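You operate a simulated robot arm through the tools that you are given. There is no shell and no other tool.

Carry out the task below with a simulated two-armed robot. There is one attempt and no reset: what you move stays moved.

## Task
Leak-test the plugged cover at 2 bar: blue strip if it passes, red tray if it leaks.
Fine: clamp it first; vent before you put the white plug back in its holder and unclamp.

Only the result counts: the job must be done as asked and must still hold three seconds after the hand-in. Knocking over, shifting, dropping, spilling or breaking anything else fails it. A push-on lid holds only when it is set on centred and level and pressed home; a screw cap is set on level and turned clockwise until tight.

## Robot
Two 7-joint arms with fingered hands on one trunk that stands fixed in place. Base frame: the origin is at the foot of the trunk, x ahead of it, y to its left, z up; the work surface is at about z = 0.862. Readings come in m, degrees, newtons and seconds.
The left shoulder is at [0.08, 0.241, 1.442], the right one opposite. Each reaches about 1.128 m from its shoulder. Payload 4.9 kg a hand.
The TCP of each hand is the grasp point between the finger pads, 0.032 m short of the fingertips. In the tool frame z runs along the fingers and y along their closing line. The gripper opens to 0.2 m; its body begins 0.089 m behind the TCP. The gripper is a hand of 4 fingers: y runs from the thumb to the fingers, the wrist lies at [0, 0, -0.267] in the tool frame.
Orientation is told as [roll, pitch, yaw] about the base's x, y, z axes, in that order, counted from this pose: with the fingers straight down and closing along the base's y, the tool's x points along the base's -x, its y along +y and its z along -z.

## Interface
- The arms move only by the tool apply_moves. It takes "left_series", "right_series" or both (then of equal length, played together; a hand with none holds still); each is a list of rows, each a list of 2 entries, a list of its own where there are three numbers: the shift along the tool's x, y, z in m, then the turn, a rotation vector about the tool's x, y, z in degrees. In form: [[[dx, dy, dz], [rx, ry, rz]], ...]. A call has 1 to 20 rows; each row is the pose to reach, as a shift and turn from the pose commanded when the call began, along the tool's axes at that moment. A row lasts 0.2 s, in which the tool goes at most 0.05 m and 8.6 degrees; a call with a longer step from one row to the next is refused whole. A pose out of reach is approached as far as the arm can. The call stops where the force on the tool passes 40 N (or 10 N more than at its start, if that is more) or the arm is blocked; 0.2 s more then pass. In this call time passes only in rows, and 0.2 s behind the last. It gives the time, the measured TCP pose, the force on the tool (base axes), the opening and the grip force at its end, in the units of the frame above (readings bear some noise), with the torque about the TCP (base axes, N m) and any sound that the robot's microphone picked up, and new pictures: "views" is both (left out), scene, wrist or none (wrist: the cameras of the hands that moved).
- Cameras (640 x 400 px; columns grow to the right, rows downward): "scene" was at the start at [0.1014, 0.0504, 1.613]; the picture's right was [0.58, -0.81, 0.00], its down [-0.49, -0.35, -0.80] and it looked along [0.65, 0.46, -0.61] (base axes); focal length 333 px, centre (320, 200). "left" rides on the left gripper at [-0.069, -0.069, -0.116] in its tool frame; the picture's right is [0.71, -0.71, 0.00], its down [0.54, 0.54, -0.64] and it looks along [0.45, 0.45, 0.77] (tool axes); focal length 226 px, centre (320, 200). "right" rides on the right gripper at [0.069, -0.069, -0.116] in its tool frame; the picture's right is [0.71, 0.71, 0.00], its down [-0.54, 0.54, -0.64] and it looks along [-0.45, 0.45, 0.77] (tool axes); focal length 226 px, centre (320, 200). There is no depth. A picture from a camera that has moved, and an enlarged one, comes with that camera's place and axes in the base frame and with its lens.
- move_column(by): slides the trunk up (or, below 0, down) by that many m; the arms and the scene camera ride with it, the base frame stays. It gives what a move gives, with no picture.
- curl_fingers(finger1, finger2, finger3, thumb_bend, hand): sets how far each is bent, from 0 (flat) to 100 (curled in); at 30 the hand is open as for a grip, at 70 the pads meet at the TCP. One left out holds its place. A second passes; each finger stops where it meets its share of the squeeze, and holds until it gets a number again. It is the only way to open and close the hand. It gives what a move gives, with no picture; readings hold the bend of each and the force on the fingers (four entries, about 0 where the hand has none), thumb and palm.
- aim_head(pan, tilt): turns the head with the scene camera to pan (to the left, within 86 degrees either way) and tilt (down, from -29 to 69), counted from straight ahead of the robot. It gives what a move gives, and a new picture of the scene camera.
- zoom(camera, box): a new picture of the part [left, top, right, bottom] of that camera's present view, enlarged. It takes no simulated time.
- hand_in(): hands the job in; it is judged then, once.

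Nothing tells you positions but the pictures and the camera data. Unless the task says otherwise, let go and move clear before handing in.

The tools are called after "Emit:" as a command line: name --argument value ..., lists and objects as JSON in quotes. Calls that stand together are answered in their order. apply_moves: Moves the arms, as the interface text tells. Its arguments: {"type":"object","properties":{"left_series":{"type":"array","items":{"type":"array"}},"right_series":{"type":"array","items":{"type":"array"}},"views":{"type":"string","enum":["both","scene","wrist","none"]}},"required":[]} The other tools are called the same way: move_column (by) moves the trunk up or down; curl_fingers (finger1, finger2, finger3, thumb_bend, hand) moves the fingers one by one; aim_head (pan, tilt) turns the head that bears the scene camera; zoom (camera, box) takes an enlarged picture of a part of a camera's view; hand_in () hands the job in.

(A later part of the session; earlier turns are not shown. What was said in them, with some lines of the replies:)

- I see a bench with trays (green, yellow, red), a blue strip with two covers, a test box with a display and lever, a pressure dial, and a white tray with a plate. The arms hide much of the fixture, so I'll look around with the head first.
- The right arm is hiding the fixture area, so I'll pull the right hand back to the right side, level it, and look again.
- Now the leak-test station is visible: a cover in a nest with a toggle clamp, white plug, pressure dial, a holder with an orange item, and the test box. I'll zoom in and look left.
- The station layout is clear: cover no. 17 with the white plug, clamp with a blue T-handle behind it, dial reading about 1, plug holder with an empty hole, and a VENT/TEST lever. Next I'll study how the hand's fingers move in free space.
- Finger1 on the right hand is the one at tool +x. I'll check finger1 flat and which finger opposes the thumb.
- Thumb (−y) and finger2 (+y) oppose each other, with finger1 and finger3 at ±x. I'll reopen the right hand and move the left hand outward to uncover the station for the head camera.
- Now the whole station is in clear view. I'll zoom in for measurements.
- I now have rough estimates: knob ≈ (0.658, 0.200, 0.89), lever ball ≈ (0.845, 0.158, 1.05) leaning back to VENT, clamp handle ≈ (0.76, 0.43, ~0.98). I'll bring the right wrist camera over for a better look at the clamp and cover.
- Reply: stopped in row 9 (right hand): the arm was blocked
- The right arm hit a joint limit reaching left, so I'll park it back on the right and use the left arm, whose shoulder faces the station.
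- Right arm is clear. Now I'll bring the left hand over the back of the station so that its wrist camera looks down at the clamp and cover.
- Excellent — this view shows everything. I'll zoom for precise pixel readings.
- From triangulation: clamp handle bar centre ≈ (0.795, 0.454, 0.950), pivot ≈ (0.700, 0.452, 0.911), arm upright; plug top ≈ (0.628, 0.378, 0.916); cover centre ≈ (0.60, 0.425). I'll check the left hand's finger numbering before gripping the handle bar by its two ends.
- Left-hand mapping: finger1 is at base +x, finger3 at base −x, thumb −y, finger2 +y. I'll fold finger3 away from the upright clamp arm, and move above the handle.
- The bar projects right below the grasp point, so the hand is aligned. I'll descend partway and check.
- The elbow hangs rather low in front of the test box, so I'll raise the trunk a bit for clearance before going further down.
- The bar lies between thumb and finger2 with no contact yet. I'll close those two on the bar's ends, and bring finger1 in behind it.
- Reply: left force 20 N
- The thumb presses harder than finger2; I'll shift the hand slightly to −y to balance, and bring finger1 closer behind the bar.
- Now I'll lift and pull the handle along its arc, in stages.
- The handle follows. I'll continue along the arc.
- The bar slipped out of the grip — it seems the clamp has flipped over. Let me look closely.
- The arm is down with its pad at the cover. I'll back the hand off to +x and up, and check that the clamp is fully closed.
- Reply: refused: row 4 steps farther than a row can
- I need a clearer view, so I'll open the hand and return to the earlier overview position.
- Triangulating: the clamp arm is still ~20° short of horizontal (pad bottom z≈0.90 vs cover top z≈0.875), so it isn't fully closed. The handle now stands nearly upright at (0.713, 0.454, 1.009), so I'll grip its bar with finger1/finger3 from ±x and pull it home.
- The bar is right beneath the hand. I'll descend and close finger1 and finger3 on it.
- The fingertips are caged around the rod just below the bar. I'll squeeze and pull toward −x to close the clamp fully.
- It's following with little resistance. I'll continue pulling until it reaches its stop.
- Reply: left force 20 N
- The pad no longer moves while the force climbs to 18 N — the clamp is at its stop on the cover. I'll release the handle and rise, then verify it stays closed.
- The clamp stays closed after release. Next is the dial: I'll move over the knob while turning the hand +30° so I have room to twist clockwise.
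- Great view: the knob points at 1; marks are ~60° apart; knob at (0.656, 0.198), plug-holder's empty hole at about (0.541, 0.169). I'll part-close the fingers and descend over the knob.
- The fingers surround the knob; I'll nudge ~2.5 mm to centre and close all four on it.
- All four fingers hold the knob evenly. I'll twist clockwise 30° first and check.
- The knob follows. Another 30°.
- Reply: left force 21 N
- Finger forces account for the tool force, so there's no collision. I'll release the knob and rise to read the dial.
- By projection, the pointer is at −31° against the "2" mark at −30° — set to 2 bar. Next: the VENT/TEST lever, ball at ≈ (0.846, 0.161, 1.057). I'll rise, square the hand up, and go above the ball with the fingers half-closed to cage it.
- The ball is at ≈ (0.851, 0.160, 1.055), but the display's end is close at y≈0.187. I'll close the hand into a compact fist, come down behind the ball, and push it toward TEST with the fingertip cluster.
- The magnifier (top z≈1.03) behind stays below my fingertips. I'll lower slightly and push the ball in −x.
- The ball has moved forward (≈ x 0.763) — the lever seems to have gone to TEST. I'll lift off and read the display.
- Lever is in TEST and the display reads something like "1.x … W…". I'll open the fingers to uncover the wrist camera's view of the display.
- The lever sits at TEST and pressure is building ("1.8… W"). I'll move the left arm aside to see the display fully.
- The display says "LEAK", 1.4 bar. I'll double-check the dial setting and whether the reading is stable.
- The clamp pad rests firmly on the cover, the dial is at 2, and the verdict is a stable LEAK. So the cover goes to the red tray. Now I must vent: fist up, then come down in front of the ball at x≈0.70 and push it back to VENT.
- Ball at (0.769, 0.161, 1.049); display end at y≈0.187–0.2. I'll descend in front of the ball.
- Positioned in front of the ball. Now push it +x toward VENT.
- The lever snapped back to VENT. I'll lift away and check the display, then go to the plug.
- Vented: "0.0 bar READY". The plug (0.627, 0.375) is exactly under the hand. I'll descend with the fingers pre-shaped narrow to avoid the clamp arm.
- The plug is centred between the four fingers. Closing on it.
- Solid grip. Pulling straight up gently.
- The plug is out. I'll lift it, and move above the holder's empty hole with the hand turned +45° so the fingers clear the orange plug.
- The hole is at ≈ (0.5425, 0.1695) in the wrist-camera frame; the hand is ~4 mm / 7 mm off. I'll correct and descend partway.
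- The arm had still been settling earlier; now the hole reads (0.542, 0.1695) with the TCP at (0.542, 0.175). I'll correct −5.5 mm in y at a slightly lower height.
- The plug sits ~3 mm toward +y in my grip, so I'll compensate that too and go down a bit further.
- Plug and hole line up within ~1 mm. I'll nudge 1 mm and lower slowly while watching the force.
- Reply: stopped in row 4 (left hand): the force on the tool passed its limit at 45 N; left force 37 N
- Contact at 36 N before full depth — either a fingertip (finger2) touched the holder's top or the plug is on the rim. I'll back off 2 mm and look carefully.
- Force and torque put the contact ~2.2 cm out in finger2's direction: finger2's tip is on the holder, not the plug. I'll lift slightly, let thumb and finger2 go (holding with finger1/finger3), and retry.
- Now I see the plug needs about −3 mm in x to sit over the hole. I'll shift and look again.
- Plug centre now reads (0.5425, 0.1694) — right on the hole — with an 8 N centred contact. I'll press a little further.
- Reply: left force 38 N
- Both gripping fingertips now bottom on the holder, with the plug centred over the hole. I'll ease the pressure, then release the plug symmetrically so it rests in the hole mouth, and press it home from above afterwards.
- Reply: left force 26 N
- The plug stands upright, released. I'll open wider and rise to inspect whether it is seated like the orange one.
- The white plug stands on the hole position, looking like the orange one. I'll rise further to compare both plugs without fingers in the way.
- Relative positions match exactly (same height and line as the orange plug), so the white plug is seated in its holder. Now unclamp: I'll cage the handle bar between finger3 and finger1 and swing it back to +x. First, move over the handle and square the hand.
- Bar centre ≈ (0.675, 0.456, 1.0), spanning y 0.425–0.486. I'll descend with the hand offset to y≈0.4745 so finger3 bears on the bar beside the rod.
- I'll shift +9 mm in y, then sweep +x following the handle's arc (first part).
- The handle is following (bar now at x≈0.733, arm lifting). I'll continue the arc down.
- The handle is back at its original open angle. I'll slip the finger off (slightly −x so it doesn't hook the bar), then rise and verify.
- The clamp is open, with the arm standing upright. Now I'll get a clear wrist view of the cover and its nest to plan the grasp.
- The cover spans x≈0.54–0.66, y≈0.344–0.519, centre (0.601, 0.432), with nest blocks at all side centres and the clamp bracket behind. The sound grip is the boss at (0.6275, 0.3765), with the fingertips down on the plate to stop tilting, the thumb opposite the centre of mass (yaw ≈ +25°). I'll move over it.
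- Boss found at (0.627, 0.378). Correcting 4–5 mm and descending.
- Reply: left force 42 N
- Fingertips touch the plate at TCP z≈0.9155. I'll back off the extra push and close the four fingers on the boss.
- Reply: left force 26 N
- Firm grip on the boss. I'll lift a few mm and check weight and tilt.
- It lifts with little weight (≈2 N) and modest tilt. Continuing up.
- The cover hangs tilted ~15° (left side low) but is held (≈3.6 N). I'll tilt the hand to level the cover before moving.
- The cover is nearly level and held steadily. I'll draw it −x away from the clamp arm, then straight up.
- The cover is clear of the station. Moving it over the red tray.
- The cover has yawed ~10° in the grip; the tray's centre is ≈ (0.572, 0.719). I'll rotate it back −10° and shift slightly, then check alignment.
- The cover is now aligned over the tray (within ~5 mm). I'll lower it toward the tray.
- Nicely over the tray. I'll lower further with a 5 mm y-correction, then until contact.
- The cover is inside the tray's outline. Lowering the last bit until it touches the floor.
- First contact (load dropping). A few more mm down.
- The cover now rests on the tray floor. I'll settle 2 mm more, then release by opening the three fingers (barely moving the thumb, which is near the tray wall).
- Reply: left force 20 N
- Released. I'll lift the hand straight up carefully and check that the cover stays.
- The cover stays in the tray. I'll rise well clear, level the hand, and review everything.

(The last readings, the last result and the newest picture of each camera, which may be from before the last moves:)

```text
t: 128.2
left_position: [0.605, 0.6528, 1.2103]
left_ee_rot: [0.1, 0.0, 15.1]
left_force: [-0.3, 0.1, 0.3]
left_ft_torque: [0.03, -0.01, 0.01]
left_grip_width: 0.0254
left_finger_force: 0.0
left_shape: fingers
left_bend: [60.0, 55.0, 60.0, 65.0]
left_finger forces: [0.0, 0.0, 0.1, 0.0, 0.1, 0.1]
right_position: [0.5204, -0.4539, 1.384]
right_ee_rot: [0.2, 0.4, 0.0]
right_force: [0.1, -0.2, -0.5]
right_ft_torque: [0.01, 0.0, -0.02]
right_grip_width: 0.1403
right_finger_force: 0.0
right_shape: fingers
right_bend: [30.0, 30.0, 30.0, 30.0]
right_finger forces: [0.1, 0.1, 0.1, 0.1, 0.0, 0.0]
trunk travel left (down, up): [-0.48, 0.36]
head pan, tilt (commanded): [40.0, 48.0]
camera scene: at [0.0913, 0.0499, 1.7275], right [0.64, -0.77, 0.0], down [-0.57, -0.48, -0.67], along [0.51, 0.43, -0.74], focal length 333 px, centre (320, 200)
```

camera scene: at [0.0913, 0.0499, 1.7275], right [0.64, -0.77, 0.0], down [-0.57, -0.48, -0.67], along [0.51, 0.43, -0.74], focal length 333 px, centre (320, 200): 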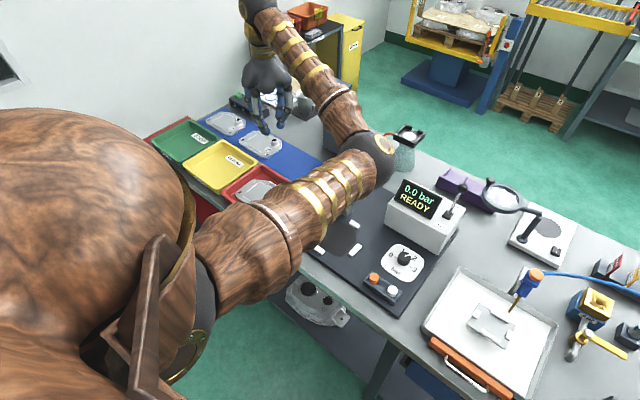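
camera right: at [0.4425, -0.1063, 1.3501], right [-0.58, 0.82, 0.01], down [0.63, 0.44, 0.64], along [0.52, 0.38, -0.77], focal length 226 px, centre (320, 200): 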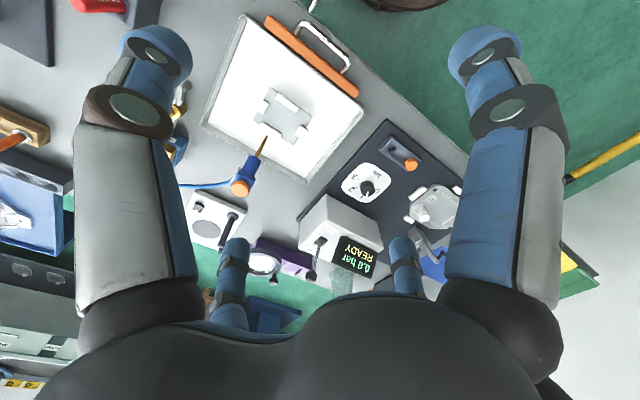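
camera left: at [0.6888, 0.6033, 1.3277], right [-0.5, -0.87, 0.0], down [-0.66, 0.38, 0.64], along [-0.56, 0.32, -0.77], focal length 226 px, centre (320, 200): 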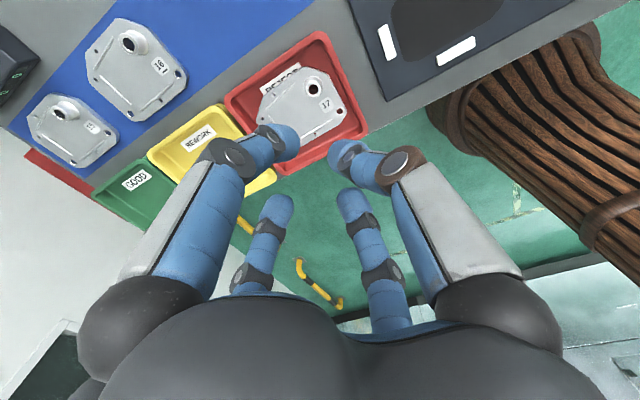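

Let me verify the final state: cover in the tray, white plug in the holder, lever at VENT, clamp open.

Emit:
zoom --camera "left" --box '[200, 20, 400, 190]'

Emit:
zoom --camera "scene" --box '[300, 150, 480, 310]'

Emit:
apply_moves --left_series '[[[0.03, 0.02, -0.02], [0, 0, 0]], [[0.06, 0.04, -0.04], [0, 0, 0]], [[0.09, 0.06, -0.06], [0, 0, 0]], [[0.12, 0.08, -0.08], [0, 0, 0]], [[0.15, 0.1, -0.1], [0, 0, 0]], [[0.18, 0.12, -0.12], [0, 0, 0]], [[0.21, 0.14, -0.14], [0, 0, 0]]]' --views "scene"

Emit:
zoom --camera "scene" --box '[200, 100, 440, 300]'

```text
2.35 times, centred on (300, 105) of left
camera zoom: at [0.6896, 0.6036, 1.3271], right [-0.5, -0.87, 0.0], down [-0.66, 0.38, 0.64], along [-0.56, 0.32, -0.77], focal length 532 px, centre (367, 424)
```

zoom: 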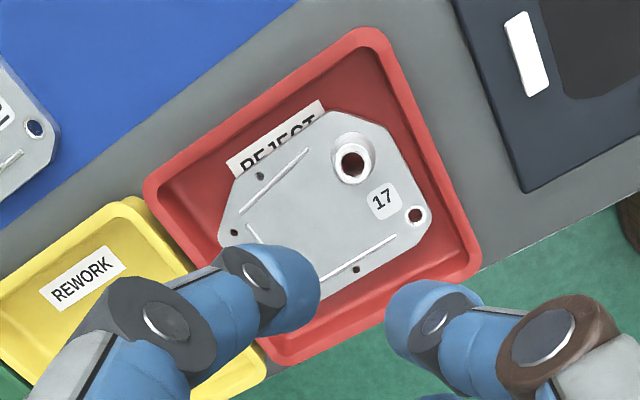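

```text
2.50 times, centred on (390, 230) of scene
camera zoom: at [0.0913, 0.0499, 1.7275], right [0.64, -0.77, 0.0], down [-0.57, -0.48, -0.67], along [0.51, 0.43, -0.74], focal length 832 px, centre (145, 125)
```

zoom: 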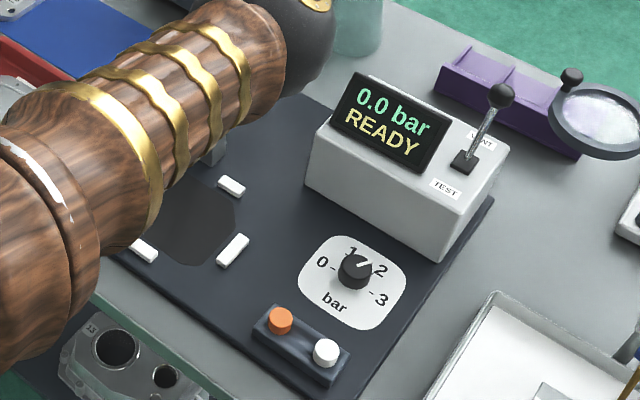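

```text
t: 129.8
left_position: [0.3594, 0.7354, 1.3475]
left_ee_rot: [-0.1, 0.0, 15.2]
left_force: [-0.2, -0.4, -0.8]
left_ft_torque: [0.01, -0.03, -0.03]
left_grip_width: 0.0252
left_finger_force: 0.1
left_shape: fingers
left_bend: [60.0, 55.0, 60.0, 65.0]
left_finger forces: [0.0, 0.1, 0.0, 0.0, 0.0, 0.0]
right_position: [0.5189, -0.454, 1.3834]
right_ee_rot: [0.2, 0.3, 0.2]
right_force: [-1.2, -0.1, 0.7]
right_ft_torque: [0.01, -0.03, 0.01]
right_grip_width: 0.1405
right_finger_force: 0.1
right_shape: fingers
right_bend: [30.0, 30.0, 30.0, 30.0]
right_finger forces: [0.0, 0.1, 0.1, 0.1, 0.0, 0.0]
trunk travel left (down, up): [-0.48, 0.36]
head pan, tilt (commanded): [40.0, 48.0]
camera scene: at [0.0893, 0.0513, 1.7275], right [0.64, -0.77, 0.0], down [-0.57, -0.48, -0.67], along [0.51, 0.43, -0.74], focal length 333 px, centre (320, 200)
```

scene: 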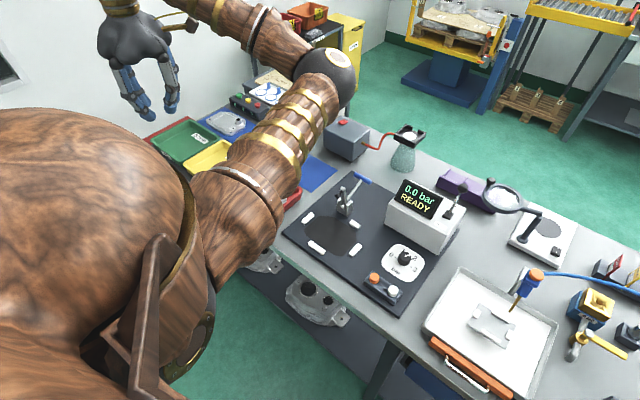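

```text
2.00 times, centred on (320, 200) of scene
camera zoom: at [0.0893, 0.0513, 1.7275], right [0.64, -0.77, 0.0], down [-0.57, -0.48, -0.67], along [0.51, 0.43, -0.74], focal length 666 px, centre (320, 200)
```

zoom: 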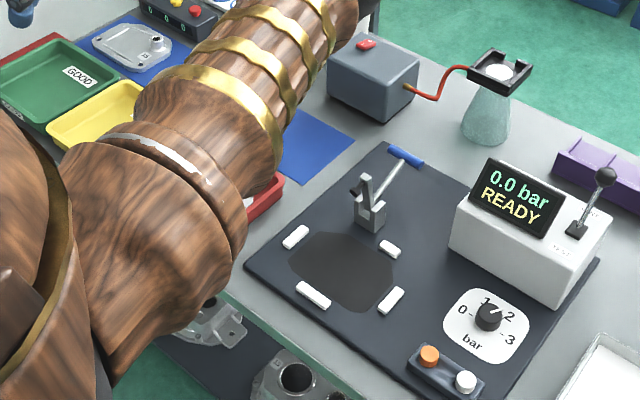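

Emit:
zoom --camera "scene" --box '[355, 260, 415, 310]'

Emit:
zoom --camera "left" --box '[0, 0, 640, 400]'

```text
8.00 times, centred on (385, 285) of scene
camera zoom: at [0.0893, 0.0513, 1.7275], right [0.64, -0.77, 0.0], down [-0.57, -0.48, -0.67], along [0.51, 0.43, -0.74], focal length 2663 px, centre (-200, -480)
```

zoom: 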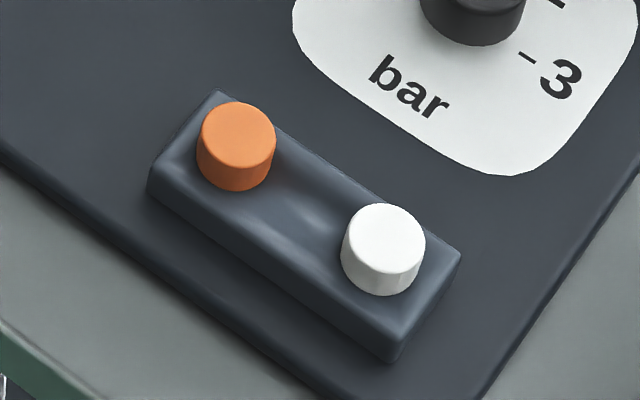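

```text
1.00 times, centred on (320, 200) of left (not enlarged: the box is as wide or as high as the picture)
camera zoom: at [0.4444, 0.686, 1.4643], right [-0.5, -0.87, 0.0], down [-0.66, 0.38, 0.64], along [-0.56, 0.32, -0.77], focal length 226 px, centre (320, 200)
```

zoom: 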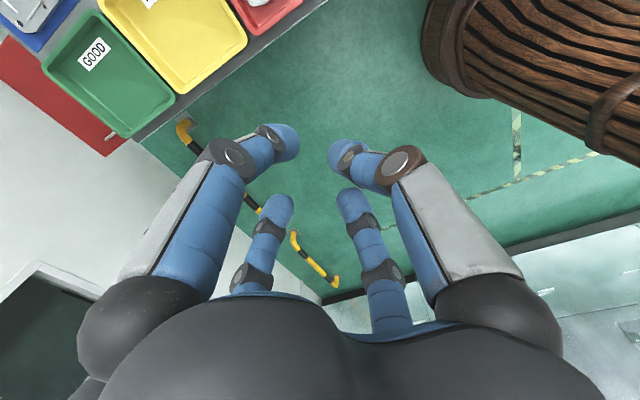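

Everything checks out. Cover 17 lies flat in the red tray. The white plug sits in its holder level with the orange one. The lever is at VENT with the display at 0.0 bar READY, the clamp is open, and both hands are clear. Handing in.

Emit:
hand_in

```text
The job is handed in.
```

The plugged cover (no. 17) failed the leak test at 2 bar, so it is now lying flat in the red tray.

- **Test:** I clamped the cover, set the dial to 2 bar and moved the lever to TEST. The pressure fell to 1.4 bar and the display read LEAK.
- **Venting:** I moved the lever back to VENT before touching the plug, and the display returned to 0.0 bar READY.
- **White plug:** It is back in its holder, at the same height as the orange one. I set it down rather than pressing it in with force.
- **Clamp:** It is open again, with the arm upright.
- **Other items:** I saw nothing else knocked over or out of place in the final pictures. The dial is still at 2 bar.
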